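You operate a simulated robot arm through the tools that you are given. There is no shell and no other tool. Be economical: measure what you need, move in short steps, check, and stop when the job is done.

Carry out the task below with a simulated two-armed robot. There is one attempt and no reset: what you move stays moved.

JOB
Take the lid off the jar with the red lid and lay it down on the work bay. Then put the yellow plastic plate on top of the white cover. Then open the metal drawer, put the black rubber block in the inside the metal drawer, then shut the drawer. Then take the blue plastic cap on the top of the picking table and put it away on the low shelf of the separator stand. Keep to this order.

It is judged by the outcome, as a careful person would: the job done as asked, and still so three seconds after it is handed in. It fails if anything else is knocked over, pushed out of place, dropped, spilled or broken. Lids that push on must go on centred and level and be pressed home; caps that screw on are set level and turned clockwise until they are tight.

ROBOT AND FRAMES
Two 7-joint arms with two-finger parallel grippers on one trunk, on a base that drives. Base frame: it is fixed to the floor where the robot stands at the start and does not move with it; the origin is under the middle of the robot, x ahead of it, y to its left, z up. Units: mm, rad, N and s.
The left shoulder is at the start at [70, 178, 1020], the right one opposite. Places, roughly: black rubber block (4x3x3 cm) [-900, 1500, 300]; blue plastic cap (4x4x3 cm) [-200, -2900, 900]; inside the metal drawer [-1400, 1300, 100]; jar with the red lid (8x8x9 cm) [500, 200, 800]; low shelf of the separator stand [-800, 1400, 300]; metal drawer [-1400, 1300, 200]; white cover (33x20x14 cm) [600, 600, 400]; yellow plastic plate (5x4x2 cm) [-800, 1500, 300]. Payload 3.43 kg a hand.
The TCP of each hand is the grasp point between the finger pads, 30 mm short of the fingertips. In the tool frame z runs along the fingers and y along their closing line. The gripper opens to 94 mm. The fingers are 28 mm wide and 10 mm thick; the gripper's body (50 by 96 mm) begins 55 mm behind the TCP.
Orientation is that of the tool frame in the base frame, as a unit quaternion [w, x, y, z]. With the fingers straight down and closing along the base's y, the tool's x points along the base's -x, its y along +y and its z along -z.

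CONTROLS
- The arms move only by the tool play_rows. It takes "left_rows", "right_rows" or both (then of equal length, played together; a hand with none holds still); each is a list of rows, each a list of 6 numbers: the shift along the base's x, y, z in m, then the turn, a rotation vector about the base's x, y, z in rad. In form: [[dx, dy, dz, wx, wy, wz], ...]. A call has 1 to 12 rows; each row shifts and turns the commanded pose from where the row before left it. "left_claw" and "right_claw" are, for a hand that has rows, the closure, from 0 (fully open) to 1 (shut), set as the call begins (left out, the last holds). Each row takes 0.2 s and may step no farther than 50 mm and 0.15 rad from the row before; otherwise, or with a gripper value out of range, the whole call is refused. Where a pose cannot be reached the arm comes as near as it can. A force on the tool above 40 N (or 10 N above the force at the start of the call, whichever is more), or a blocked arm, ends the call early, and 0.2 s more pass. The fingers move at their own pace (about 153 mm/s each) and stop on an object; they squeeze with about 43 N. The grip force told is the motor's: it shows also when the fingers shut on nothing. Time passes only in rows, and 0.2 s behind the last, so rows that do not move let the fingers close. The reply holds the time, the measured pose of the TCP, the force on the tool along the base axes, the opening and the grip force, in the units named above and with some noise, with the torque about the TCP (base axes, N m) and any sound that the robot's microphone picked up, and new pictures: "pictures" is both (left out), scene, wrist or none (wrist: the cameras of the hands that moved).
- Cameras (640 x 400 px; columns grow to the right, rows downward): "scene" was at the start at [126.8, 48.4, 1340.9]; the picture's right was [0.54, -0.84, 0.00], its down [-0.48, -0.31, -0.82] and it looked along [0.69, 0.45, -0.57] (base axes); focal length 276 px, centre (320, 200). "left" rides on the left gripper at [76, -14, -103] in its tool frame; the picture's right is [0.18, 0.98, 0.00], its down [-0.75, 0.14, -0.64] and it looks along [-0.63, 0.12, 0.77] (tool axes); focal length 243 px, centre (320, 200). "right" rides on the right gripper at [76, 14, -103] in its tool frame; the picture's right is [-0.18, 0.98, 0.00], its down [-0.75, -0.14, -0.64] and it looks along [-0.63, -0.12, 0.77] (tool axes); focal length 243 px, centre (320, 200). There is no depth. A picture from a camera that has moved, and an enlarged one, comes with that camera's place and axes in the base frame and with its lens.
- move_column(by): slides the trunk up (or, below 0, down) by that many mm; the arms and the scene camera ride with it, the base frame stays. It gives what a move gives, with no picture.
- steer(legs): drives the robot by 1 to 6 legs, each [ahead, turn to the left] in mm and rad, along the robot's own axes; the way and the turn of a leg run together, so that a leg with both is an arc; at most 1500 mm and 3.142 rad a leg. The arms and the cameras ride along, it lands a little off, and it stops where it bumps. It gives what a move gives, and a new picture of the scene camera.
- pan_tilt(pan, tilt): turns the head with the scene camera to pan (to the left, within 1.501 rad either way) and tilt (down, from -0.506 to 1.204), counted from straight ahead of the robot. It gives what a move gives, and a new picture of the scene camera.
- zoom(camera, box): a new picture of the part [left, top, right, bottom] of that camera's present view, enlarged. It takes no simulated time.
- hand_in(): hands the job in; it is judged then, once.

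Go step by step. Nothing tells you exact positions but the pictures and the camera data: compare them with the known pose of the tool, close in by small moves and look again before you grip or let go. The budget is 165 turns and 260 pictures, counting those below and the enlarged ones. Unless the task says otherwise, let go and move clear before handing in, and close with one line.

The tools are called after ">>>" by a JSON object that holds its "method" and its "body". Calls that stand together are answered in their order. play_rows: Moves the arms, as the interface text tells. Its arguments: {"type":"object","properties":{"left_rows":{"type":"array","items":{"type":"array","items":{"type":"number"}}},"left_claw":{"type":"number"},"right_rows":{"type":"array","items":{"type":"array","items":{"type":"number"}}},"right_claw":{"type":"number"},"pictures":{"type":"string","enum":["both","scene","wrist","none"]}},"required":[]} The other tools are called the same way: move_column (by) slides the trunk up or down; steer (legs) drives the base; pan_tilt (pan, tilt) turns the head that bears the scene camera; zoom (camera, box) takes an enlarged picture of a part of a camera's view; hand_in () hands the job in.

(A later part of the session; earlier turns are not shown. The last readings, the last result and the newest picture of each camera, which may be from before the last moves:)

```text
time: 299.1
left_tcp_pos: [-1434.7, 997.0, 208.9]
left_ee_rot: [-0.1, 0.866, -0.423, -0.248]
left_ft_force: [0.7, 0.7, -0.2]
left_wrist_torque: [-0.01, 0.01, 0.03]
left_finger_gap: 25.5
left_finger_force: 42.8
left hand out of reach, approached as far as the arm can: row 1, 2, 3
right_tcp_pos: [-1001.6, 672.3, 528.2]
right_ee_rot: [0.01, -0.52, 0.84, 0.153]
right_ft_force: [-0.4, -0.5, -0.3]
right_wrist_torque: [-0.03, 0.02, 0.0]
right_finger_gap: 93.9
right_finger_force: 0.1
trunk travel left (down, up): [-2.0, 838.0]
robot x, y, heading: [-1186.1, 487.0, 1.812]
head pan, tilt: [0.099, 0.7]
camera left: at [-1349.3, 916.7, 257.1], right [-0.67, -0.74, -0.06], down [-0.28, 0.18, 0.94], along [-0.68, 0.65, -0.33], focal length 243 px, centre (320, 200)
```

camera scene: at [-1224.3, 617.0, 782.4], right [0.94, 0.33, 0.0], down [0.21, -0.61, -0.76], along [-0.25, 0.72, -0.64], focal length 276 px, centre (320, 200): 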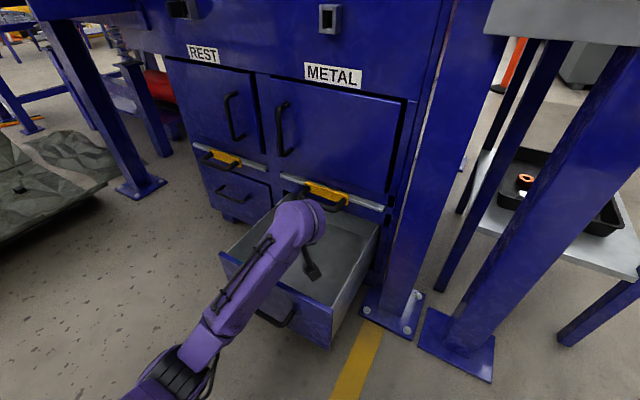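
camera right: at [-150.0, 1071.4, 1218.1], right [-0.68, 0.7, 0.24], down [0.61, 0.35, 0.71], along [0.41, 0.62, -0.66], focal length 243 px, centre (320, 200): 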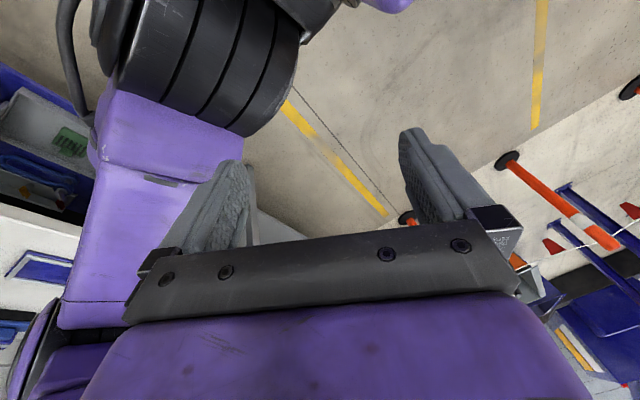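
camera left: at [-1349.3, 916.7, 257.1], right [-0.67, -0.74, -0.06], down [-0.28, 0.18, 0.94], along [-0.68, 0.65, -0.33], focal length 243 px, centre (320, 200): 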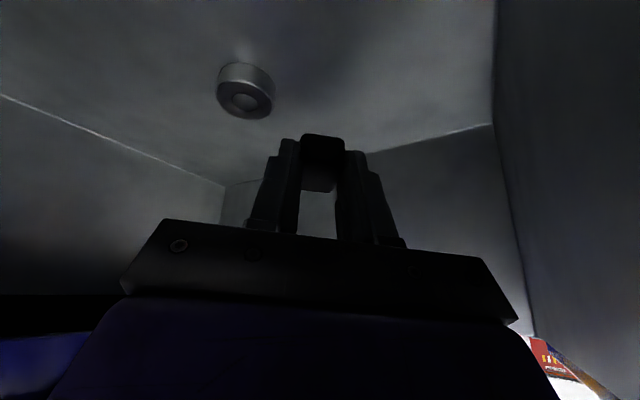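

The arm is at its reach limit; I drive 50 mm closer and lower on.

>>> {"method": "steer", "body": {"legs": [[50, 0]]}}

>>> {"method": "play_rows", "body": {"left_rows": [[0.0, -0.012, -0.006, 0, 0, 0], [0.0, -0.012, -0.006, 0, 0, 0], [0, -0.01, -0.006, 0, 0, 0], [0, 0, -0.006, 0, 0, 0], [0, 0, 0, 0, 0, 0]], "pictures": "wrist"}}

```text
time: 300.0
left_tcp_pos: [-1447.2, 1047.3, 208.7]
left_ee_rot: [-0.101, 0.865, -0.423, -0.248]
left_ft_force: [-0.2, 0.0, 0.3]
left_wrist_torque: [0.04, 0.03, -0.03]
left_finger_gap: 25.4
left_finger_force: 42.8
right_tcp_pos: [-1013.0, 720.3, 527.7]
right_ee_rot: [0.011, -0.52, 0.841, 0.153]
right_ft_force: [0.4, -0.3, 0.4]
right_wrist_torque: [-0.01, -0.02, 0.02]
right_finger_gap: 94.2
right_finger_force: 0.1
trunk travel left (down, up): [-2.0, 838.0]
robot x, y, heading: [-1197.5, 539.5, 1.81]
head pan, tilt: [0.099, 0.7]
camera scene: at [-1236.1, 665.5, 734.3], right [0.94, 0.33, 0.0], down [0.21, -0.61, -0.76], along [-0.25, 0.72, -0.64], focal length 276 px, centre (320, 200)
```

scene: 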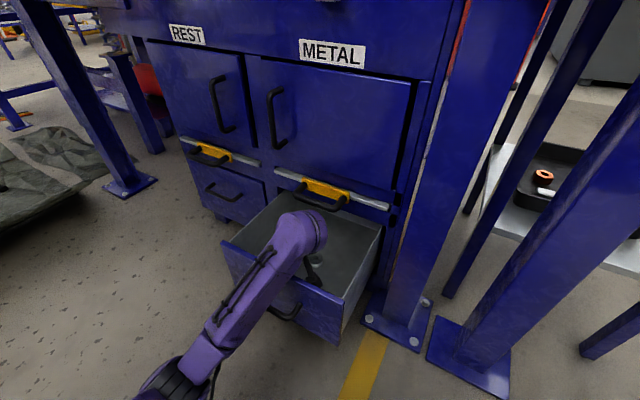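

```text
time: 300.9
left_tcp_pos: [-1450.3, 1017.4, 212.4]
left_ee_rot: [-0.122, 0.866, -0.41, -0.257]
left_ft_force: [-4.4, 20.1, 9.0]
left_wrist_torque: [-2.22, -1.08, 1.46]
left_finger_gap: 25.7
left_finger_force: 42.7
right_tcp_pos: [-1012.7, 717.9, 527.3]
right_ee_rot: [0.01, -0.52, 0.839, 0.158]
right_ft_force: [0.0, 0.0, -0.3]
right_wrist_torque: [0.01, 0.01, 0.02]
right_finger_gap: 93.9
right_finger_force: 0.1
trunk travel left (down, up): [-2.0, 838.0]
robot x, y, heading: [-1198.3, 535.2, 1.807]
head pan, tilt: [0.099, 0.7]
stopped in row 4 (left hand): the force on the tool passed its limit (the readings are from after the stop); the commanded pose is now the measured one
camera left: at [-1363.7, 935.3, 256.1], right [-0.66, -0.74, -0.1], down [-0.29, 0.13, 0.95], along [-0.69, 0.66, -0.3], focal length 243 px, centre (320, 200)
```

left: 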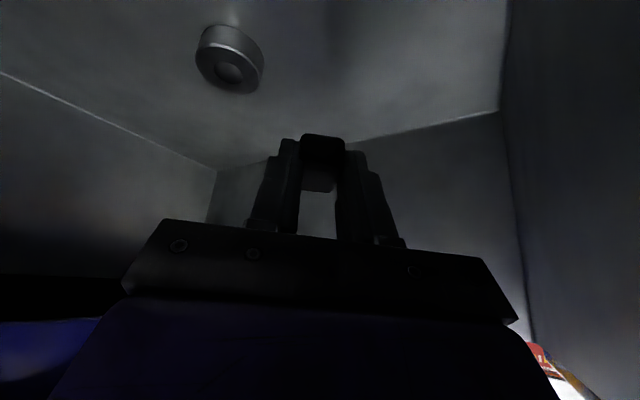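

>>> {"method": "steer", "body": {"legs": [[70, 0]]}}

>>> {"method": "play_rows", "body": {"left_rows": [[0.004, -0.012, -0.008, 0, 0, 0], [0.004, -0.012, -0.008, 0, 0, 0], [0.002, -0.012, -0.008, 0, 0, 0], [0, -0.005, -0.008, 0, 0, 0], [0, 0, 0, 0, 0, 0]], "pictures": "wrist"}}

```text
time: 301.7
left_tcp_pos: [-1448.8, 1022.5, 212.7]
left_ee_rot: [-0.126, 0.867, -0.409, -0.256]
left_ft_force: [0.6, 17.7, 1.3]
left_wrist_torque: [-1.15, -0.03, 1.73]
left_finger_gap: 25.5
left_finger_force: 42.7
right_tcp_pos: [-1014.3, 723.0, 527.2]
right_ee_rot: [0.011, -0.52, 0.84, 0.155]
right_ft_force: [0.6, -0.9, 0.1]
right_wrist_torque: [0.0, -0.01, 0.01]
right_finger_gap: 93.9
right_finger_force: 0.0
trunk travel left (down, up): [-2.0, 838.0]
robot x, y, heading: [-1198.6, 544.3, 1.816]
head pan, tilt: [0.099, 0.7]
stopped in leg 1: the force on the tool passed its limit (the readings are from after the stop); the commanded pose is now the measured one
camera scene: at [-1236.6, 668.9, 734.1], right [0.94, 0.33, 0.0], down [0.21, -0.61, -0.77], along [-0.26, 0.72, -0.64], focal length 276 px, centre (320, 200)
```

scene: 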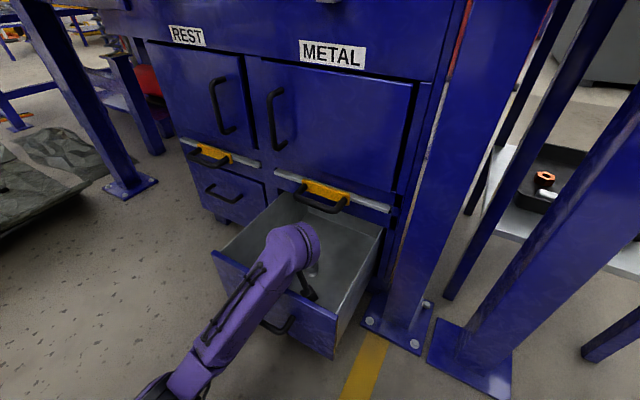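

```text
time: 302.7
left_tcp_pos: [-1459.4, 1011.2, 250.7]
left_ee_rot: [-0.167, 0.85, -0.387, -0.316]
left_ft_force: [0.1, 0.1, 0.7]
left_wrist_torque: [0.0, -0.02, -0.02]
left_finger_gap: 25.5
left_finger_force: 43.3
left hand out of reach, approached as far as the arm can: row 4
right_tcp_pos: [-1011.8, 724.0, 526.5]
right_ee_rot: [0.009, -0.519, 0.84, 0.156]
right_ft_force: [-0.1, -0.3, 0.2]
right_wrist_torque: [0.01, 0.01, 0.03]
right_finger_gap: 93.8
right_finger_force: 0.1
trunk travel left (down, up): [-2.0, 838.0]
robot x, y, heading: [-1200.8, 541.5, 1.812]
head pan, tilt: [0.099, 0.7]
stopped in row 5 (left hand): the arm was blocked; the commanded pose is now the measured one
camera left: at [-1368.0, 925.5, 275.6], right [-0.66, -0.73, -0.16], down [-0.22, -0.01, 0.97], along [-0.72, 0.68, -0.15], focal length 243 px, centre (320, 200)
```

left: 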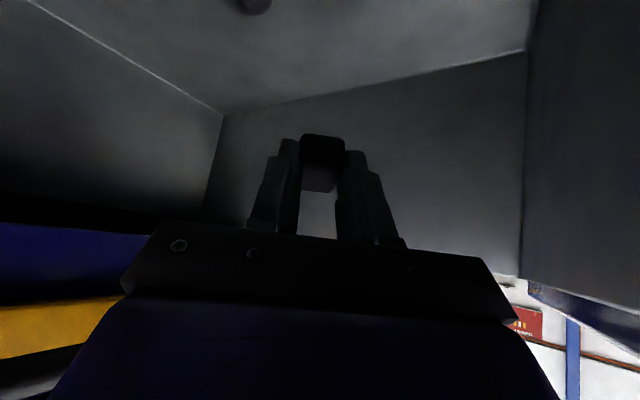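

The forearm lies on the drawer's front panel because the elbow is low. I raise the trunk so the arm can come down from above.

>>> {"method": "move_column", "body": {"by": 300}}

>>> {"method": "play_rows", "body": {"left_rows": [[0.005, 0, -0.02, 0, 0, 0], [0.005, 0, -0.03, 0, 0, 0], [0, 0, -0.03, 0, 0, 0], [0, 0, -0.03, 0, 0, 0], [0, 0, -0.03, 0, 0, 0], [0, 0, 0, 0, 0, 0]]}}

```text
time: 305.7
left_tcp_pos: [-1456.4, 1010.5, 544.4]
left_ee_rot: [-0.168, 0.851, -0.39, -0.309]
left_ft_force: [-0.2, -0.1, -0.7]
left_wrist_torque: [0.01, 0.01, 0.0]
left_finger_gap: 25.8
left_finger_force: 42.9
right_tcp_pos: [-1014.9, 724.7, 827.9]
right_ee_rot: [0.011, -0.52, 0.84, 0.154]
right_ft_force: [0.4, -0.6, 0.1]
right_wrist_torque: [0.07, -0.05, -0.02]
right_finger_gap: 93.9
right_finger_force: 0.1
trunk travel left (down, up): [-302.0, 538.0]
robot x, y, heading: [-1201.3, 543.6, 1.808]
head pan, tilt: [0.099, 0.7]
```

```text
time: 307.1
left_tcp_pos: [-1439.7, 986.1, 522.7]
left_ee_rot: [-0.166, 0.852, -0.39, -0.309]
left_ft_force: [-0.6, -1.3, -0.6]
left_wrist_torque: [-0.01, 0.02, -0.01]
left_finger_gap: 25.6
left_finger_force: 43.3
left hand out of reach, approached as far as the arm can: row 1, 2, 3, 4, 5
right_tcp_pos: [-1016.3, 724.2, 829.2]
right_ee_rot: [0.011, -0.521, 0.84, 0.154]
right_ft_force: [-0.3, 0.5, 0.1]
right_wrist_torque: [-0.02, 0.0, 0.0]
right_finger_gap: 94.0
right_finger_force: 0.1
trunk travel left (down, up): [-302.0, 538.0]
robot x, y, heading: [-1200.3, 539.8, 1.815]
head pan, tilt: [0.099, 0.7]
camera scene: at [-1237.5, 670.4, 1034.4], right [0.94, 0.33, 0.0], down [0.21, -0.61, -0.76], along [-0.25, 0.72, -0.64], focal length 276 px, centre (320, 200)
camera left: at [-1348.5, 900.7, 551.1], right [-0.66, -0.73, -0.16], down [-0.24, 0.0, 0.97], along [-0.71, 0.68, -0.17], focal length 243 px, centre (320, 200)
```

scene: 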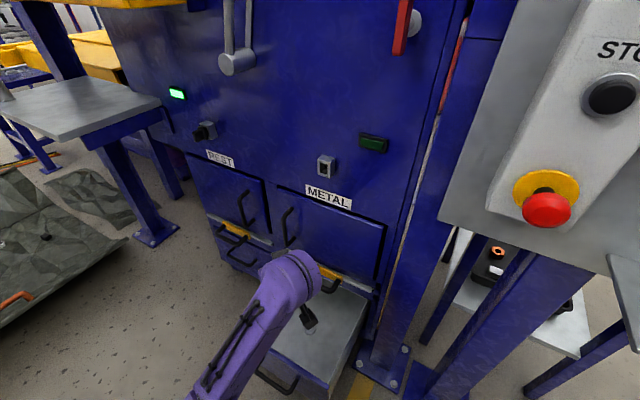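
left: 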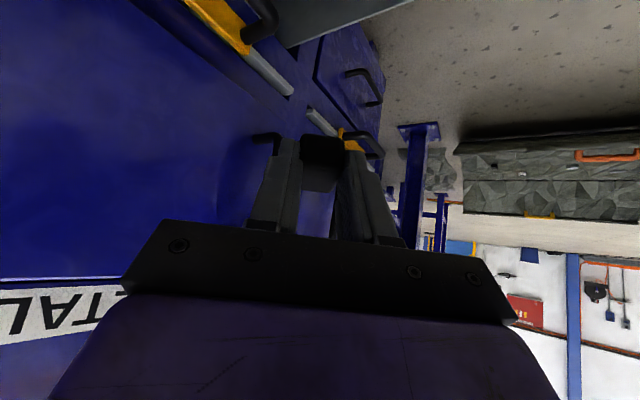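

The arm's lower limit is about 200 mm under the shoulder, so the best release height is at lowest trunk, near z≈210 (a short drop onto the drawer floor). I straighten the hand, move forward, and lower the trunk again.

>>> {"method": "play_rows", "body": {"left_rows": [[0, 0, 0.01, -0.0925, -0.025, -0.0125], [0, 0, 0.01, -0.0925, -0.025, -0.0125], [0, 0, 0, 0, 0, 0]], "pictures": "none"}}

>>> {"method": "steer", "body": {"legs": [[50, 0]]}}

```text
time: 307.9
left_tcp_pos: [-1439.4, 992.9, 526.6]
left_ee_rot: [-0.119, 0.863, -0.414, -0.265]
left_ft_force: [0.2, 0.1, 0.2]
left_wrist_torque: [0.0, 0.01, -0.01]
left_finger_gap: 25.4
left_finger_force: 43.2
left hand out of reach, approached as far as the arm can: row 2
right_tcp_pos: [-1015.5, 724.9, 828.6]
right_ee_rot: [0.01, -0.52, 0.84, 0.153]
right_ft_force: [0.2, -0.6, 0.3]
right_wrist_torque: [0.01, -0.01, 0.01]
right_finger_gap: 94.1
right_finger_force: 0.1
trunk travel left (down, up): [-302.0, 538.0]
robot x, y, heading: [-1200.9, 540.7, 1.808]
head pan, tilt: [0.099, 0.7]
```

```text
time: 308.8
left_tcp_pos: [-1450.5, 1041.2, 527.2]
left_ee_rot: [-0.119, 0.863, -0.415, -0.263]
left_ft_force: [-0.2, 0.6, 0.2]
left_wrist_torque: [-0.02, 0.0, 0.02]
left_finger_gap: 25.4
left_finger_force: 43.0
right_tcp_pos: [-1026.6, 772.9, 827.8]
right_ee_rot: [0.01, -0.52, 0.84, 0.153]
right_ft_force: [0.1, 0.0, -0.1]
right_wrist_torque: [0.01, 0.0, -0.02]
right_finger_gap: 94.0
right_finger_force: 0.1
trunk travel left (down, up): [-302.0, 538.0]
robot x, y, heading: [-1208.0, 588.2, 1.813]
head pan, tilt: [0.099, 0.7]
camera scene: at [-1249.5, 719.5, 1034.3], right [0.94, 0.33, 0.0], down [0.21, -0.61, -0.76], along [-0.25, 0.72, -0.64], focal length 276 px, centre (320, 200)
```

scene: 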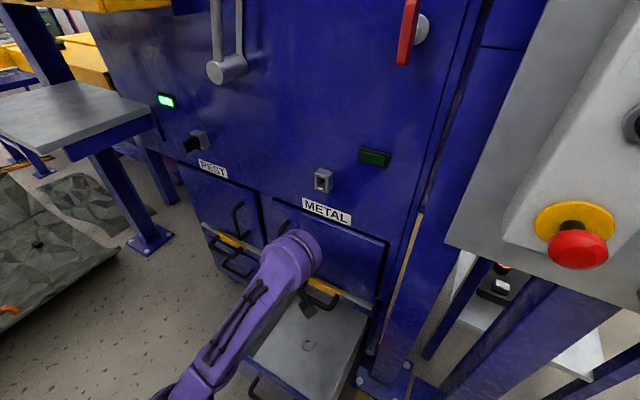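

>>> {"method": "steer", "body": {"legs": [[-45, 0]]}}

>>> {"method": "play_rows", "body": {"left_rows": [[-0.003, 0.017, 0.004, 0, 0, 0], [-0.003, 0.017, 0.004, 0, 0, 0], [-0.003, 0.016, 0.004, 0, 0, 0], [0, 0, 0, 0, 0, 0]], "pictures": "none"}}

>>> {"method": "move_column", "body": {"by": -200}}

```text
time: 309.7
left_tcp_pos: [-1439.6, 996.9, 528.5]
left_ee_rot: [-0.12, 0.862, -0.415, -0.264]
left_ft_force: [-0.6, -0.2, -0.7]
left_wrist_torque: [-0.01, -0.02, -0.03]
left_finger_gap: 25.4
left_finger_force: 43.0
right_tcp_pos: [-1015.9, 728.0, 829.3]
right_ee_rot: [0.011, -0.52, 0.84, 0.153]
right_ft_force: [0.4, -0.2, -0.3]
right_wrist_torque: [0.0, 0.0, 0.0]
right_finger_gap: 93.9
right_finger_force: 0.1
trunk travel left (down, up): [-302.0, 538.0]
robot x, y, heading: [-1200.9, 547.3, 1.81]
head pan, tilt: [0.099, 0.7]
camera scene: at [-1238.5, 674.6, 1034.5], right [0.94, 0.33, 0.0], down [0.21, -0.61, -0.77], along [-0.25, 0.72, -0.64], focal length 276 px, centre (320, 200)
```

scene: 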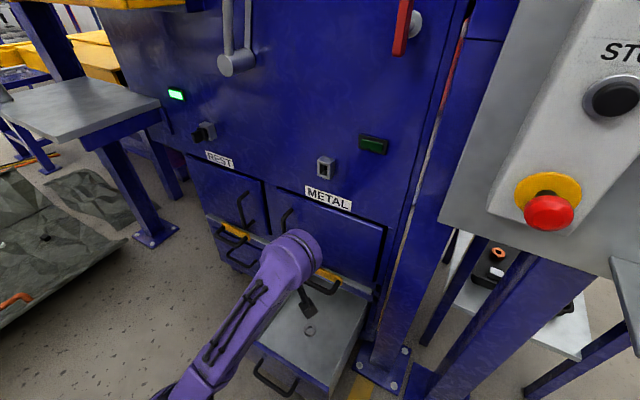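

```text
time: 310.7
left_tcp_pos: [-1448.6, 1047.6, 541.0]
left_ee_rot: [-0.119, 0.863, -0.414, -0.264]
left_ft_force: [0.7, -0.4, -0.3]
left_wrist_torque: [0.0, -0.01, 0.0]
left_finger_gap: 25.7
left_finger_force: 42.9
right_tcp_pos: [-1016.5, 727.8, 828.0]
right_ee_rot: [0.011, -0.52, 0.84, 0.154]
right_ft_force: [-0.5, 0.6, -0.1]
right_wrist_torque: [-0.01, -0.01, 0.0]
right_finger_gap: 94.1
right_finger_force: 0.1
trunk travel left (down, up): [-302.0, 538.0]
robot x, y, heading: [-1197.5, 545.9, 1.815]
head pan, tilt: [0.099, 0.7]
```

```text
time: 312.9
left_tcp_pos: [-1447.5, 1047.7, 339.4]
left_ee_rot: [-0.119, 0.863, -0.414, -0.264]
left_ft_force: [-0.3, -0.2, 0.6]
left_wrist_torque: [0.01, 0.02, 0.01]
left_finger_gap: 25.6
left_finger_force: 42.6
right_tcp_pos: [-1016.7, 729.2, 628.6]
right_ee_rot: [0.01, -0.52, 0.84, 0.153]
right_ft_force: [-0.4, 0.2, 0.8]
right_wrist_torque: [-0.01, 0.02, 0.01]
right_finger_gap: 94.1
right_finger_force: 0.0
trunk travel left (down, up): [-102.0, 738.0]
robot x, y, heading: [-1200.7, 544.8, 1.811]
head pan, tilt: [0.099, 0.7]
```

>>> {"method": "move_column", "body": {"by": -100}}

>>> {"method": "play_rows", "body": {"left_rows": [[0, 0, -0.01, 0, 0, 0], [0, 0, -0.01, 0, 0, 0], [0, 0, -0.01, 0, 0, 0], [0, 0, 0, 0, 0, 0]]}}

```text
time: 314.2
left_tcp_pos: [-1449.2, 1047.3, 238.7]
left_ee_rot: [-0.119, 0.862, -0.415, -0.264]
left_ft_force: [-0.4, 0.4, -0.5]
left_wrist_torque: [0.01, -0.02, 0.03]
left_finger_gap: 25.4
left_finger_force: 42.8
right_tcp_pos: [-1017.1, 728.9, 528.6]
right_ee_rot: [0.011, -0.519, 0.841, 0.154]
right_ft_force: [0.8, -0.2, -0.6]
right_wrist_torque: [-0.01, 0.01, 0.0]
right_finger_gap: 94.0
right_finger_force: 0.0
trunk travel left (down, up): [-2.0, 838.0]
robot x, y, heading: [-1201.8, 542.7, 1.81]
head pan, tilt: [0.099, 0.7]
```

```text
time: 315.2
left_tcp_pos: [-1447.0, 1043.1, 214.3]
left_ee_rot: [-0.118, 0.862, -0.415, -0.265]
left_ft_force: [0.4, -0.3, 0.2]
left_wrist_torque: [-0.01, 0.0, 0.01]
left_finger_gap: 25.7
left_finger_force: 42.6
left hand out of reach, approached as far as the arm can: row 3
right_tcp_pos: [-1016.2, 728.2, 529.1]
right_ee_rot: [0.01, -0.52, 0.84, 0.154]
right_ft_force: [-0.4, 0.0, -0.5]
right_wrist_torque: [0.03, 0.03, 0.06]
right_finger_gap: 94.1
right_finger_force: 0.0
trunk travel left (down, up): [-2.0, 838.0]
robot x, y, heading: [-1203.8, 547.9, 1.81]
head pan, tilt: [0.099, 0.7]
camera scene: at [-1238.6, 675.0, 734.5], right [0.94, 0.33, 0.0], down [0.21, -0.61, -0.77], along [-0.25, 0.72, -0.64], focal length 276 px, centre (320, 200)
camera left: at [-1360.0, 960.9, 257.2], right [-0.67, -0.74, -0.09], down [-0.27, 0.13, 0.95], along [-0.69, 0.66, -0.29], focal length 243 px, centre (320, 200)
```

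scene: 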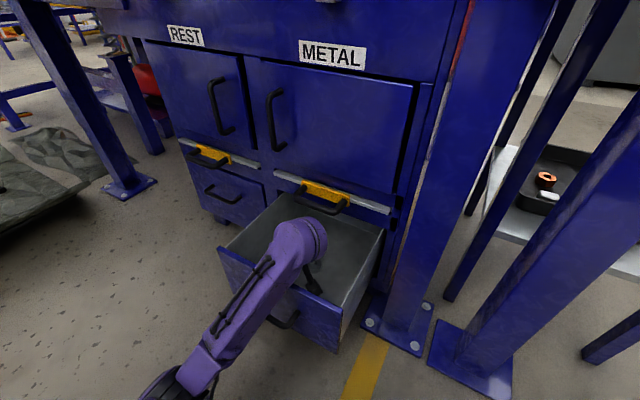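
left: 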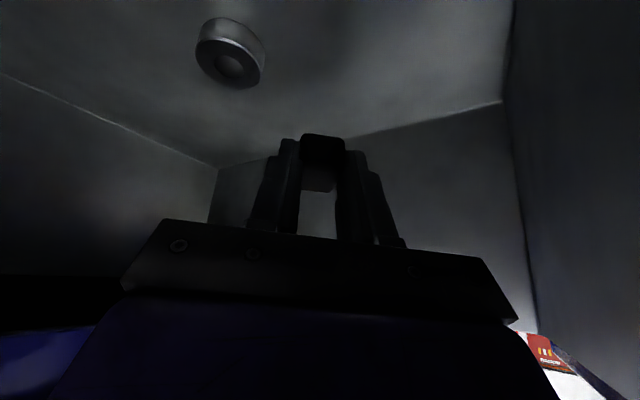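

>>> {"method": "play_rows", "body": {"left_rows": [[0, 0, 0, 0.1015, 0.0811, 0], [0, 0, -0.005, 0.1015, 0.0811, 0], [0, 0, -0.01, 0, 0, 0], [0, 0, -0.01, 0, 0, 0], [0, 0, -0.01, 0, 0, 0], [0, 0, 0, 0, 0, 0]], "pictures": "wrist"}}

```text
time: 316.8
left_tcp_pos: [-1474.5, 1031.8, 307.5]
left_ee_rot: [-0.205, 0.804, -0.371, -0.418]
left_ft_force: [0.5, -0.2, 0.1]
left_wrist_torque: [0.02, 0.01, -0.01]
left_finger_gap: 25.5
left_finger_force: 42.9
left hand out of reach, approached as far as the arm can: row 1, 2, 3, 4, 5
right_tcp_pos: [-1012.4, 727.8, 527.1]
right_ee_rot: [0.007, -0.52, 0.84, 0.156]
right_ft_force: [0.1, -0.1, 0.2]
right_wrist_torque: [-0.03, 0.01, -0.01]
right_finger_gap: 94.1
right_finger_force: 0.2
trunk travel left (down, up): [-2.0, 838.0]
robot x, y, heading: [-1199.8, 546.0, 1.814]
head pan, tilt: [0.099, 0.7]
stopped in row 6 (left hand): the arm was blocked; the commanded pose is now the measured one
camera left: at [-1381.2, 945.0, 303.4], right [-0.68, -0.71, -0.17], down [-0.06, -0.18, 0.98], along [-0.73, 0.68, 0.08], focal length 243 px, centre (320, 200)
```

left: 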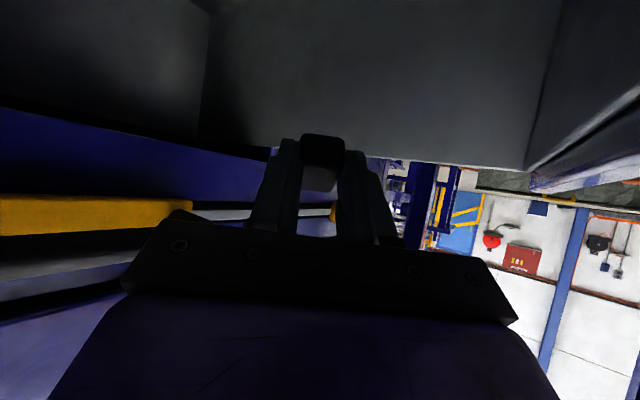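

>>> {"method": "play_rows", "body": {"left_rows": [[0.004, 0.003, 0, -0.0924, -0.0797, 0], [0.004, 0.003, -0.005, -0.0924, -0.0797, 0], [0.004, 0.003, -0.01, -0.0924, -0.0797, 0], [0.004, 0.003, -0.015, -0.0924, -0.0797, 0], [0.003, 0.003, -0.015, -0.06, -0.05, 0], [0, 0, -0.015, 0, 0, 0], [0, 0, -0.015, 0, 0, 0], [0, 0, -0.015, 0, 0, 0], [0, 0, -0.01, 0, 0, 0], [0, 0, 0, 0, 0, 0]]}}

```text
time: 319.0
left_tcp_pos: [-1447.1, 1041.2, 215.4]
left_ee_rot: [-0.107, 0.885, -0.412, -0.191]
left_ft_force: [-0.1, -0.1, -0.3]
left_wrist_torque: [-0.01, -0.03, 0.0]
left_finger_gap: 25.5
left_finger_force: 42.6
left hand out of reach, approached as far as the arm can: row 3, 8, 9
right_tcp_pos: [-1016.0, 728.7, 528.4]
right_ee_rot: [0.01, -0.52, 0.84, 0.153]
right_ft_force: [0.2, 0.5, -0.1]
right_wrist_torque: [0.01, 0.0, 0.0]
right_finger_gap: 94.1
right_finger_force: 0.0
trunk travel left (down, up): [-2.0, 838.0]
robot x, y, heading: [-1198.4, 545.0, 1.814]
head pan, tilt: [0.099, 0.7]
camera scene: at [-1238.6, 674.8, 734.5], right [0.94, 0.33, 0.0], down [0.21, -0.61, -0.77], along [-0.25, 0.72, -0.64], focal length 276 px, centre (320, 200)
camera left: at [-1365.4, 964.9, 276.9], right [-0.65, -0.75, -0.11], down [-0.39, 0.21, 0.9], along [-0.65, 0.62, -0.43], focal length 243 px, centre (320, 200)
```

scene: 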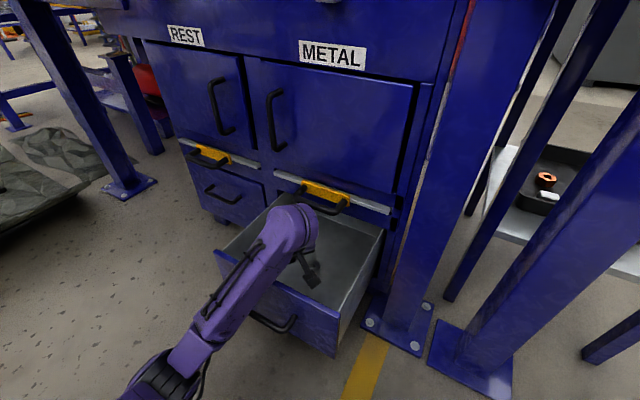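
left: 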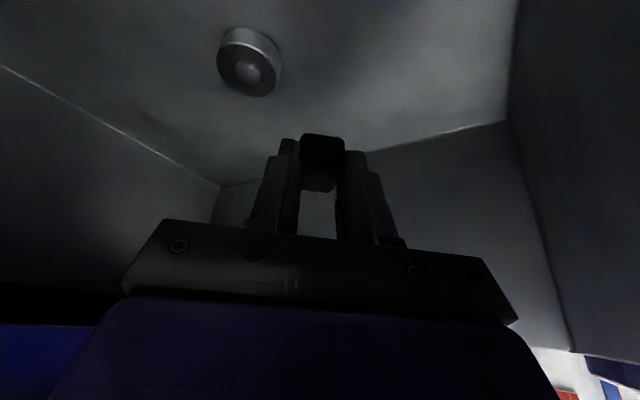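

I drive 40 mm closer and try for a little more depth.

>>> {"method": "steer", "body": {"legs": [[40, 0]]}}

>>> {"method": "play_rows", "body": {"left_rows": [[0.003, -0.012, -0.006, 0, 0, 0], [0.003, -0.012, -0.008, 0, 0, 0], [0.003, -0.01, -0.008, 0, 0, 0], [0, 0, -0.008, 0, 0, 0], [0, 0, 0, 0, 0, 0]], "pictures": "none"}}

```text
time: 319.9
left_tcp_pos: [-1456.4, 1080.1, 215.9]
left_ee_rot: [-0.107, 0.885, -0.412, -0.192]
left_ft_force: [-0.8, -0.4, 1.1]
left_wrist_torque: [0.02, 0.04, 0.0]
left_finger_gap: 25.8
left_finger_force: 43.1
right_tcp_pos: [-1025.8, 767.7, 528.1]
right_ee_rot: [0.011, -0.52, 0.84, 0.154]
right_ft_force: [0.0, -0.7, 0.0]
right_wrist_torque: [-0.01, -0.01, 0.0]
right_finger_gap: 94.0
right_finger_force: 0.0
trunk travel left (down, up): [-2.0, 838.0]
robot x, y, heading: [-1208.9, 585.3, 1.813]
head pan, tilt: [0.099, 0.7]
camera scene: at [-1248.2, 714.0, 734.3], right [0.94, 0.33, 0.0], down [0.21, -0.61, -0.76], along [-0.25, 0.72, -0.64], focal length 276 px, centre (320, 200)
```

scene: 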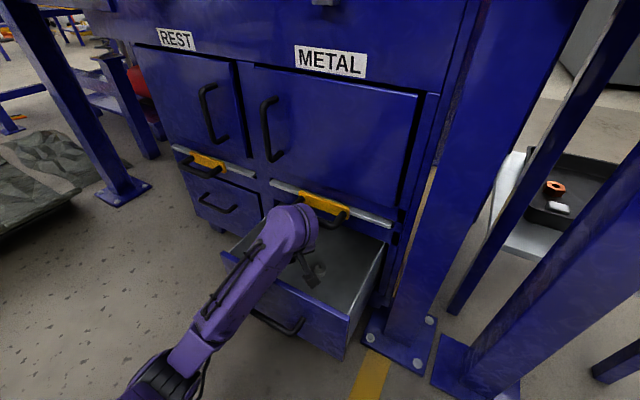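

```text
time: 320.8
left_tcp_pos: [-1451.2, 1051.2, 204.8]
left_ee_rot: [-0.118, 0.886, -0.402, -0.199]
left_ft_force: [-2.8, 13.9, 2.0]
left_wrist_torque: [-1.35, -0.49, 0.95]
left_finger_gap: 25.6
left_finger_force: 43.0
right_tcp_pos: [-1025.4, 767.0, 528.3]
right_ee_rot: [0.01, -0.52, 0.84, 0.155]
right_ft_force: [-0.7, 0.1, 0.2]
right_wrist_torque: [-0.03, -0.01, -0.01]
right_finger_gap: 94.0
right_finger_force: 0.1
trunk travel left (down, up): [-2.0, 838.0]
robot x, y, heading: [-1210.4, 583.5, 1.819]
head pan, tilt: [0.099, 0.7]
stopped in row 4 (left hand): the force on the tool passed its limit (the readings are from after the stop); the commanded pose is now the measured one
```

This is the practical depth. I release the block here, inside the drawer, and look.

>>> {"method": "play_rows", "body": {"left_rows": [[0, 0.004, 0, 0, 0, 0], [0, 0, 0, 0, 0, 0], [0, 0, 0, 0, 0, 0]], "left_claw": 0.45, "pictures": "wrist"}}

>>> {"method": "move_column", "body": {"by": 300}}

>>> {"method": "steer", "body": {"legs": [[-330, 0]]}}

>>> {"method": "zoom", "body": {"camera": "scene", "box": [220, 160, 420, 320]}}

```text
time: 321.6
left_tcp_pos: [-1451.9, 1053.4, 204.7]
left_ee_rot: [-0.114, 0.887, -0.401, -0.199]
left_ft_force: [8.6, 22.9, 12.9]
left_wrist_torque: [-3.1, -0.47, 2.87]
left_finger_gap: 51.7
left_finger_force: 0.2
right_tcp_pos: [-1024.5, 766.4, 530.1]
right_ee_rot: [0.01, -0.52, 0.84, 0.155]
right_ft_force: [0.6, 0.5, -0.1]
right_wrist_torque: [-0.02, 0.02, 0.02]
right_finger_gap: 93.9
right_finger_force: 0.0
trunk travel left (down, up): [-2.0, 838.0]
robot x, y, heading: [-1209.9, 588.1, 1.818]
head pan, tilt: [0.099, 0.7]
camera left: at [-1369.2, 976.1, 262.7], right [-0.64, -0.76, -0.12], down [-0.39, 0.18, 0.9], along [-0.67, 0.62, -0.41], focal length 243 px, centre (320, 200)
```

left: 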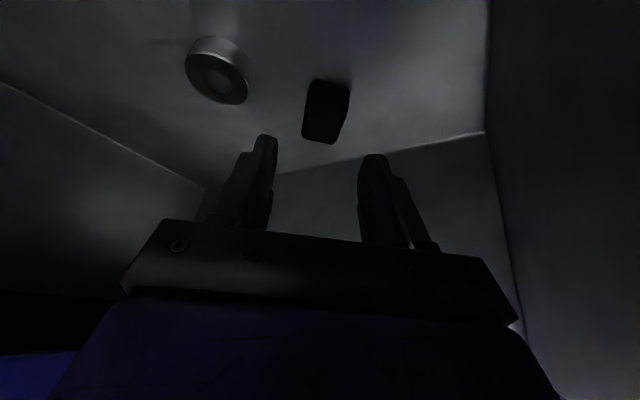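

```text
time: 322.9
left_tcp_pos: [-1453.2, 1049.0, 284.4]
left_ee_rot: [-0.104, 0.888, -0.404, -0.193]
left_ft_force: [-3.1, -8.4, 1.0]
left_wrist_torque: [0.56, -0.27, -0.21]
left_finger_gap: 51.8
left_finger_force: 0.0
right_tcp_pos: [-1026.5, 768.2, 619.5]
right_ee_rot: [0.01, -0.521, 0.839, 0.153]
right_ft_force: [0.6, 0.2, -0.4]
right_wrist_torque: [0.03, 0.02, 0.03]
right_finger_gap: 93.8
right_finger_force: 0.1
trunk travel left (down, up): [-92.0, 748.0]
robot x, y, heading: [-1212.6, 581.9, 1.818]
head pan, tilt: [0.099, 0.7]
stopped: the force on the tool passed its limit (the readings are from after the stop); the commanded pose is now the measured one
```

```text
time: 324.3
left_tcp_pos: [-1416.9, 902.8, 288.7]
left_ee_rot: [-0.109, 0.885, -0.407, -0.201]
left_ft_force: [8.8, 6.2, 11.2]
left_wrist_torque: [-0.39, 0.18, 0.18]
left_finger_gap: 46.0
left_finger_force: 0.1
right_tcp_pos: [-989.7, 618.5, 618.2]
right_ee_rot: [0.01, -0.522, 0.839, 0.153]
right_ft_force: [0.3, 2.0, 0.2]
right_wrist_torque: [-0.01, -0.04, 0.0]
right_finger_gap: 93.9
right_finger_force: 0.0
trunk travel left (down, up): [-92.0, 748.0]
robot x, y, heading: [-1174.3, 438.3, 1.82]
head pan, tilt: [0.099, 0.7]
stopped in leg 1: the force on the tool passed its limit (the readings are from after the stop); the commanded pose is now the measured one
camera scene: at [-1210.8, 564.8, 824.5], right [0.94, 0.34, 0.0], down [0.22, -0.61, -0.77], along [-0.26, 0.72, -0.64], focal length 276 px, centre (320, 200)
```

scene: 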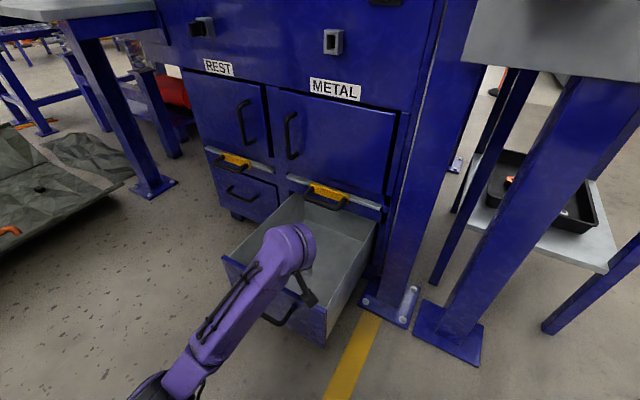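

```text
2.50 times, centred on (320, 240) of scene
camera zoom: at [-1210.8, 564.8, 824.5], right [0.94, 0.34, 0.0], down [0.22, -0.61, -0.77], along [-0.26, 0.72, -0.64], focal length 691 px, centre (320, 100)
```

zoom: 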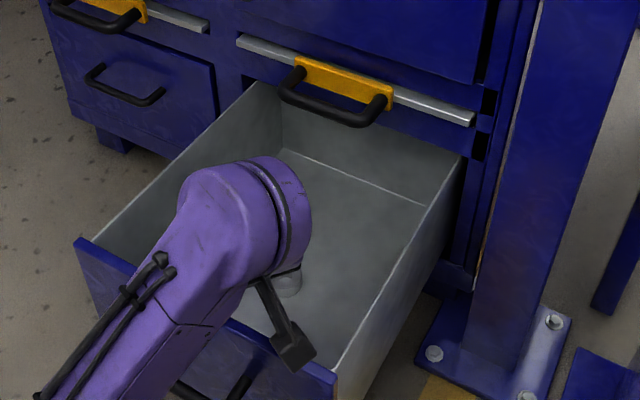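

The block lies in the drawer next to the washer. The hand is against the front panel; I ease forward a bit, raise, and look in.

>>> {"method": "steer", "body": {"legs": [[35, 0]]}}

>>> {"method": "move_column", "body": {"by": 180}}

>>> {"method": "steer", "body": {"legs": [[-300, 0]]}}

>>> {"method": "zoom", "body": {"camera": "scene", "box": [200, 160, 400, 320]}}

```text
time: 325.2
left_tcp_pos: [-1427.2, 937.7, 285.8]
left_ee_rot: [-0.106, 0.886, -0.405, -0.2]
left_ft_force: [0.5, 0.3, -0.3]
left_wrist_torque: [0.01, -0.02, -0.01]
left_finger_gap: 51.4
left_finger_force: 0.1
right_tcp_pos: [-997.8, 654.4, 619.1]
right_ee_rot: [0.01, -0.522, 0.839, 0.153]
right_ft_force: [-0.2, -0.5, -0.3]
right_wrist_torque: [0.0, -0.01, -0.02]
right_finger_gap: 93.7
right_finger_force: 0.0
trunk travel left (down, up): [-92.0, 748.0]
robot x, y, heading: [-1184.4, 470.7, 1.814]
head pan, tilt: [0.099, 0.7]
camera scene: at [-1220.2, 599.2, 824.4], right [0.94, 0.34, 0.0], down [0.22, -0.61, -0.76], along [-0.26, 0.72, -0.64], focal length 276 px, centre (320, 200)
```

scene: 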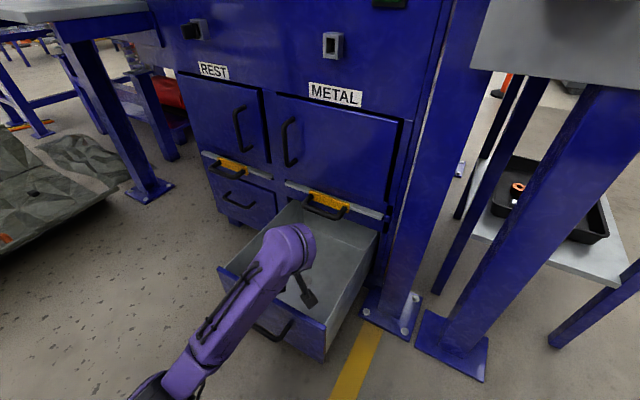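

```text
time: 327.2
left_tcp_pos: [-1425.8, 938.0, 465.8]
left_ee_rot: [-0.106, 0.886, -0.406, -0.2]
left_ft_force: [-0.1, -0.5, -0.3]
left_wrist_torque: [-0.01, 0.01, -0.04]
left_finger_gap: 51.7
left_finger_force: 0.1
right_tcp_pos: [-998.7, 654.3, 798.4]
right_ee_rot: [0.01, -0.522, 0.839, 0.153]
right_ft_force: [-0.5, 0.2, -0.8]
right_wrist_torque: [0.02, 0.03, -0.02]
right_finger_gap: 93.7
right_finger_force: 0.0
trunk travel left (down, up): [-272.0, 568.0]
robot x, y, heading: [-1180.3, 470.1, 1.813]
head pan, tilt: [0.099, 0.7]
```

```text
time: 329.2
left_tcp_pos: [-1353.0, 647.6, 466.1]
left_ee_rot: [-0.107, 0.885, -0.406, -0.2]
left_ft_force: [0.8, 0.1, -0.4]
left_wrist_torque: [0.03, 0.02, -0.02]
left_finger_gap: 51.8
left_finger_force: 0.0
right_tcp_pos: [-924.2, 364.2, 798.3]
right_ee_rot: [0.011, -0.521, 0.84, 0.153]
right_ft_force: [-0.3, 0.1, 0.6]
right_wrist_torque: [0.0, 0.02, -0.02]
right_finger_gap: 94.2
right_finger_force: 0.0
trunk travel left (down, up): [-272.0, 568.0]
robot x, y, heading: [-1108.9, 178.8, 1.815]
head pan, tilt: [0.099, 0.7]
camera scene: at [-1147.2, 308.8, 1004.4], right [0.94, 0.34, 0.0], down [0.22, -0.61, -0.77], along [-0.26, 0.72, -0.64], focal length 276 px, centre (320, 200)
```

scene: 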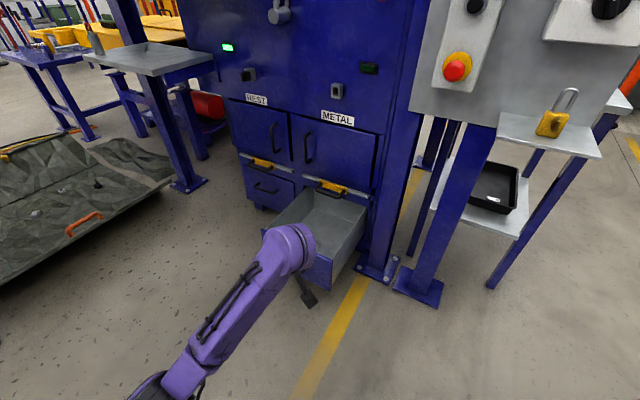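

```text
2.50 times, centred on (300, 240) of scene
camera zoom: at [-1147.2, 308.8, 1004.4], right [0.94, 0.34, 0.0], down [0.22, -0.61, -0.77], along [-0.26, 0.72, -0.64], focal length 691 px, centre (370, 100)
```

zoom: 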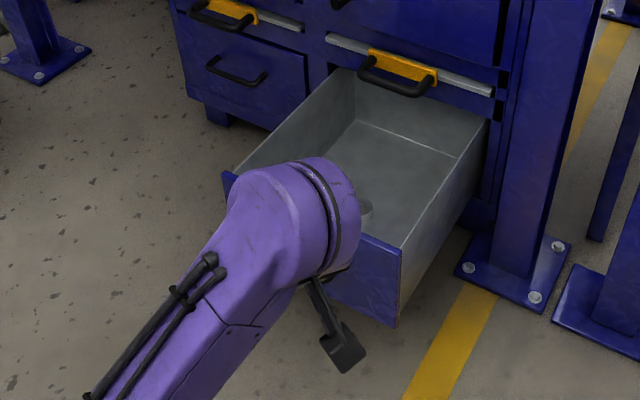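

Now I shut the drawer: I line up with its axis (heading 1.40), lower the closed fingers to handle height and push by driving forward.

>>> {"method": "steer", "body": {"legs": [[0, 1.082], [306, 0], [0, -1.497]]}}

>>> {"method": "play_rows", "body": {"left_rows": [[0, 0, 0, 0, 0, -0.14], [0, 0, 0, 0, 0, -0.14], [0, 0, 0, 0, 0, -0.14], [0, 0, 0, 0, 0, 0]], "left_claw": 1, "pictures": "scene"}}

```text
time: 337.6
left_tcp_pos: [-1436.1, 781.0, 467.2]
left_ee_rot: [-0.145, 0.782, -0.581, -0.174]
left_ft_force: [0.2, -0.3, -0.3]
left_wrist_torque: [-0.02, 0.0, -0.02]
left_finger_gap: 51.7
left_finger_force: 0.1
right_tcp_pos: [-1160.8, 347.1, 799.0]
right_ee_rot: [0.042, -0.335, 0.93, 0.148]
right_ft_force: [0.1, -0.5, -0.1]
right_wrist_torque: [-0.03, 0.01, -0.04]
right_finger_gap: 94.1
right_finger_force: 0.1
trunk travel left (down, up): [-272.0, 568.0]
robot x, y, heading: [-1398.2, 256.6, 1.396]
head pan, tilt: [0.099, 0.7]
camera scene: at [-1385.9, 388.8, 1004.4], right [1.0, -0.08, 0.0], down [-0.05, -0.64, -0.76], along [0.06, 0.76, -0.64], focal length 276 px, centre (320, 200)
```

scene: 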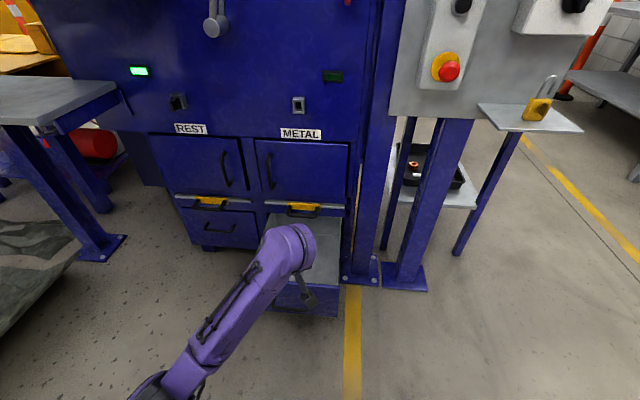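

```text
time: 338.6
left_tcp_pos: [-1436.7, 780.9, 466.1]
left_ee_rot: [0.179, -0.643, 0.732, 0.14]
left_ft_force: [-0.4, -1.0, 0.4]
left_wrist_torque: [0.01, 0.01, 0.02]
left_finger_gap: 0.1
left_finger_force: 32.9
right_tcp_pos: [-1161.6, 347.6, 798.4]
right_ee_rot: [0.042, -0.336, 0.929, 0.147]
right_ft_force: [0.3, -0.4, 0.0]
right_wrist_torque: [0.02, -0.01, -0.02]
right_finger_gap: 94.2
right_finger_force: 0.1
trunk travel left (down, up): [-272.0, 568.0]
robot x, y, heading: [-1403.9, 255.0, 1.393]
head pan, tilt: [0.099, 0.7]
camera scene: at [-1386.0, 388.8, 1004.4], right [1.0, -0.08, 0.0], down [-0.05, -0.64, -0.76], along [0.06, 0.76, -0.64], focal length 276 px, centre (320, 200)
```

scene: 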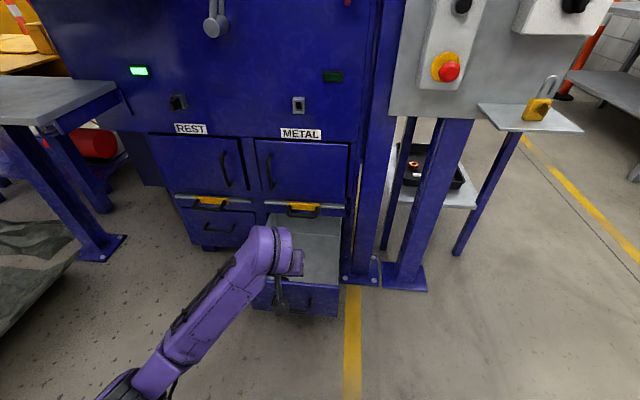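

>>> {"method": "steer", "body": {"legs": [[-90, 0]]}}

>>> {"method": "move_column", "body": {"by": -265}}

>>> {"method": "pan_tilt", "body": {"pan": 0.0, "tilt": 0.7}}

```text
time: 339.7
left_tcp_pos: [-1452.4, 690.4, 467.4]
left_ee_rot: [0.179, -0.643, 0.731, 0.14]
left_ft_force: [0.1, -0.5, -0.6]
left_wrist_torque: [0.0, -0.01, -0.02]
left_finger_gap: 0.1
left_finger_force: 33.2
right_tcp_pos: [-1177.5, 257.9, 798.7]
right_ee_rot: [0.042, -0.335, 0.929, 0.147]
right_ft_force: [0.3, -0.5, 0.2]
right_wrist_torque: [0.03, -0.02, 0.01]
right_finger_gap: 93.9
right_finger_force: 0.0
trunk travel left (down, up): [-272.0, 568.0]
robot x, y, heading: [-1420.5, 164.0, 1.396]
head pan, tilt: [0.099, 0.7]
camera scene: at [-1401.8, 299.6, 1004.5], right [1.0, -0.07, 0.0], down [-0.05, -0.64, -0.77], along [0.06, 0.76, -0.64], focal length 276 px, centre (320, 200)
```

scene: 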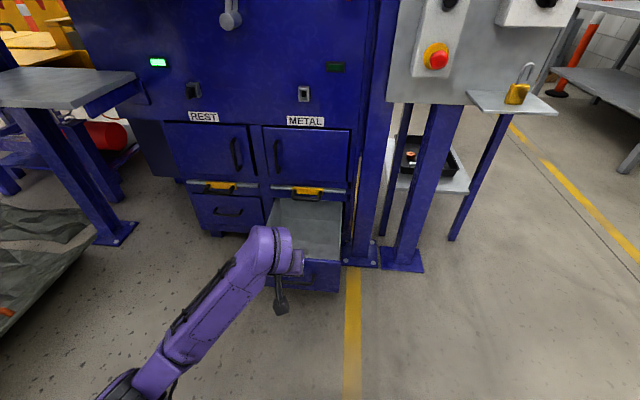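

```text
time: 342.4
left_tcp_pos: [-1453.0, 690.4, 202.4]
left_ee_rot: [0.178, -0.643, 0.732, 0.139]
left_ft_force: [-0.3, 0.4, -0.3]
left_wrist_torque: [0.04, 0.02, 0.01]
left_finger_gap: 0.2
left_finger_force: 33.2
right_tcp_pos: [-1176.5, 259.4, 533.1]
right_ee_rot: [0.042, -0.335, 0.93, 0.148]
right_ft_force: [0.5, 0.5, 0.5]
right_wrist_torque: [-0.01, -0.02, 0.0]
right_finger_gap: 93.9
right_finger_force: 0.0
trunk travel left (down, up): [-7.0, 833.0]
robot x, y, heading: [-1419.2, 165.0, 1.4]
head pan, tilt: [0.099, 0.7]
```

```text
time: 343.1
left_tcp_pos: [-1452.4, 691.8, 202.0]
left_ee_rot: [0.178, -0.643, 0.731, 0.139]
left_ft_force: [0.7, 1.6, -0.2]
left_wrist_torque: [-0.03, 0.0, -0.03]
left_finger_gap: 0.0
left_finger_force: 33.2
right_tcp_pos: [-1176.7, 259.0, 533.1]
right_ee_rot: [0.042, -0.336, 0.929, 0.147]
right_ft_force: [0.5, -0.4, 0.4]
right_wrist_torque: [0.03, 0.01, 0.0]
right_finger_gap: 93.9
right_finger_force: 0.0
trunk travel left (down, up): [-7.0, 833.0]
robot x, y, heading: [-1419.4, 167.5, 1.398]
head pan, tilt: [0.0, 0.7]
camera scene: at [-1393.5, 298.9, 739.4], right [0.98, -0.17, 0.0], down [-0.11, -0.63, -0.76], along [0.13, 0.75, -0.64], focal length 276 px, centre (320, 200)
```

scene: 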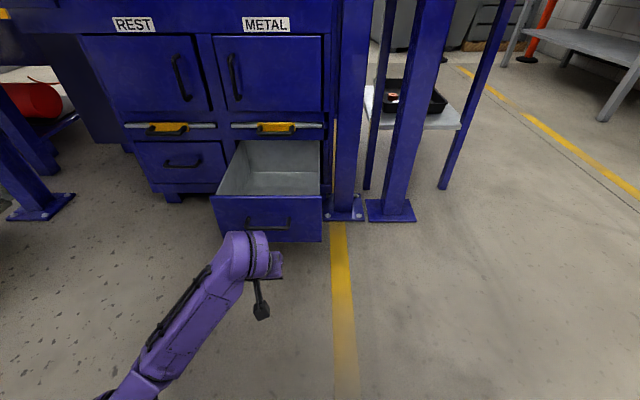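

>>> {"method": "steer", "body": {"legs": [[440, 0]]}}

>>> {"method": "zoom", "body": {"camera": "scene", "box": [160, 100, 400, 300]}}

```text
time: 345.6
left_tcp_pos: [-1382.2, 1085.9, 199.6]
left_ee_rot: [0.175, -0.644, 0.733, 0.133]
left_ft_force: [-0.8, -0.8, 0.7]
left_wrist_torque: [-0.02, -0.02, -0.02]
left_finger_gap: 0.0
left_finger_force: 32.9
right_tcp_pos: [-1107.3, 656.4, 532.9]
right_ee_rot: [0.041, -0.336, 0.929, 0.147]
right_ft_force: [0.3, 0.2, 0.4]
right_wrist_torque: [-0.01, -0.01, -0.06]
right_finger_gap: 94.1
right_finger_force: 0.0
trunk travel left (down, up): [-7.0, 833.0]
robot x, y, heading: [-1348.0, 567.7, 1.399]
head pan, tilt: [0.0, 0.7]
stopped in leg 1: the force on the tool passed its limit (the readings are from after the stop); the commanded pose is now the measured one
camera scene: at [-1323.5, 697.2, 739.5], right [0.98, -0.17, 0.0], down [-0.11, -0.63, -0.76], along [0.13, 0.75, -0.64], focal length 276 px, centre (320, 200)
```

scene: 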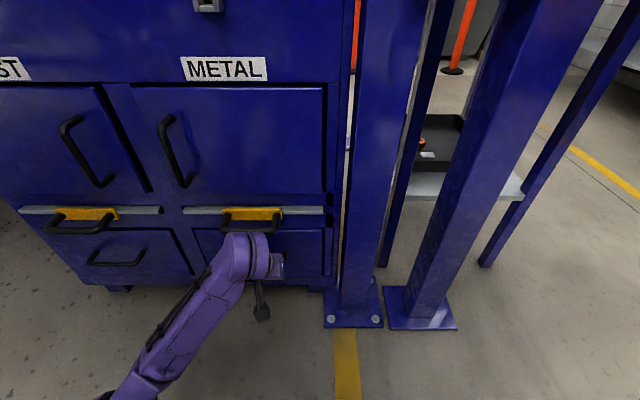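

```text
2.00 times, centred on (280, 200) of scene
camera zoom: at [-1323.5, 697.2, 739.5], right [0.98, -0.17, 0.0], down [-0.11, -0.63, -0.76], along [0.13, 0.75, -0.64], focal length 553 px, centre (400, 200)
```

zoom: 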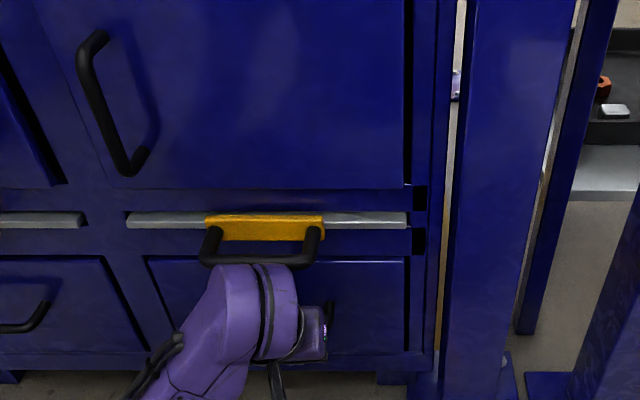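

The drawer went in until it stopped. I back away and check, raising the trunk for the next job.

>>> {"method": "steer", "body": {"legs": [[-380, 0]]}}

>>> {"method": "zoom", "body": {"camera": "scene", "box": [140, 60, 360, 240]}}

>>> {"method": "move_column", "body": {"by": 400}}

>>> {"method": "move_column", "body": {"by": 200}}

```text
time: 348.0
left_tcp_pos: [-1446.7, 709.6, 199.4]
left_ee_rot: [0.176, -0.642, 0.734, 0.132]
left_ft_force: [0.7, -0.7, 0.1]
left_wrist_torque: [0.01, 0.01, -0.01]
left_finger_gap: 0.0
left_finger_force: 32.8
right_tcp_pos: [-1173.3, 280.6, 533.6]
right_ee_rot: [0.042, -0.334, 0.93, 0.147]
right_ft_force: [0.1, 0.6, -0.2]
right_wrist_torque: [0.0, -0.01, -0.04]
right_finger_gap: 93.9
right_finger_force: 0.1
trunk travel left (down, up): [-7.0, 833.0]
robot x, y, heading: [-1414.0, 188.0, 1.396]
head pan, tilt: [0.0, 0.7]
camera scene: at [-1389.7, 321.0, 739.4], right [0.98, -0.18, 0.0], down [-0.11, -0.63, -0.76], along [0.14, 0.75, -0.64], focal length 276 px, centre (320, 200)
```

scene: 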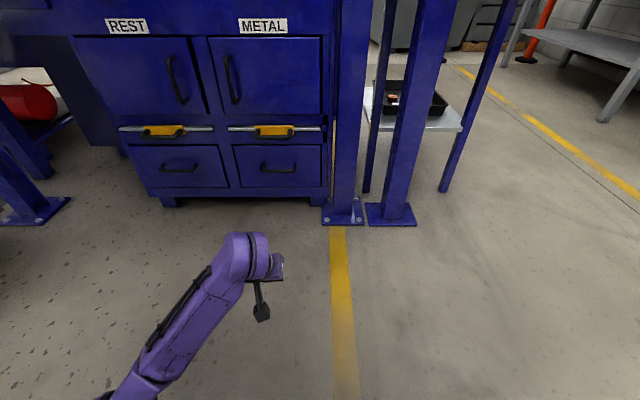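

```text
2.22 times, centred on (250, 150) of scene
camera zoom: at [-1389.7, 321.0, 739.4], right [0.98, -0.18, 0.0], down [-0.11, -0.63, -0.76], along [0.14, 0.75, -0.64], focal length 614 px, centre (476, 311)
```

zoom: 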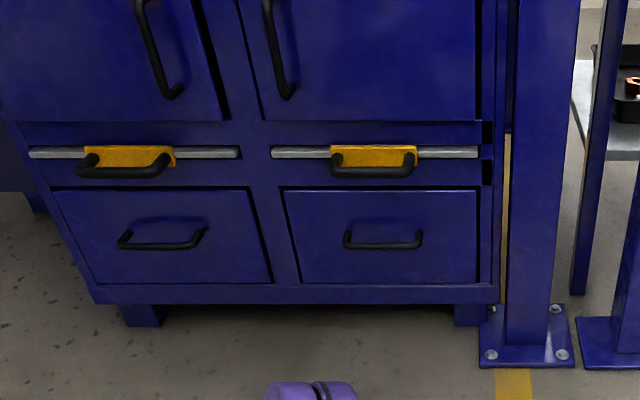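

```text
time: 351.8
left_tcp_pos: [-1446.2, 710.4, 598.9]
left_ee_rot: [0.175, -0.643, 0.734, 0.132]
left_ft_force: [0.0, -0.2, -0.1]
left_wrist_torque: [-0.04, 0.01, 0.0]
left_finger_gap: 0.2
left_finger_force: 32.8
right_tcp_pos: [-1173.1, 280.4, 932.3]
right_ee_rot: [0.042, -0.333, 0.93, 0.148]
right_ft_force: [-0.5, 0.1, -0.3]
right_wrist_torque: [0.01, 0.01, -0.01]
right_finger_gap: 93.9
right_finger_force: 0.0
trunk travel left (down, up): [-407.0, 433.0]
robot x, y, heading: [-1415.5, 189.8, 1.39]
head pan, tilt: [0.0, 0.7]
```

```text
time: 354.0
left_tcp_pos: [-1445.3, 710.1, 799.4]
left_ee_rot: [0.175, -0.642, 0.734, 0.132]
left_ft_force: [-0.3, -0.2, 0.3]
left_wrist_torque: [0.03, 0.01, -0.01]
left_finger_gap: 0.0
left_finger_force: 33.2
right_tcp_pos: [-1174.0, 280.7, 1134.3]
right_ee_rot: [0.042, -0.334, 0.93, 0.147]
right_ft_force: [1.1, 0.3, -0.1]
right_wrist_torque: [0.01, -0.04, 0.01]
right_finger_gap: 94.0
right_finger_force: 0.1
trunk travel left (down, up): [-607.0, 233.0]
robot x, y, heading: [-1414.1, 188.9, 1.395]
head pan, tilt: [0.0, 0.7]
```

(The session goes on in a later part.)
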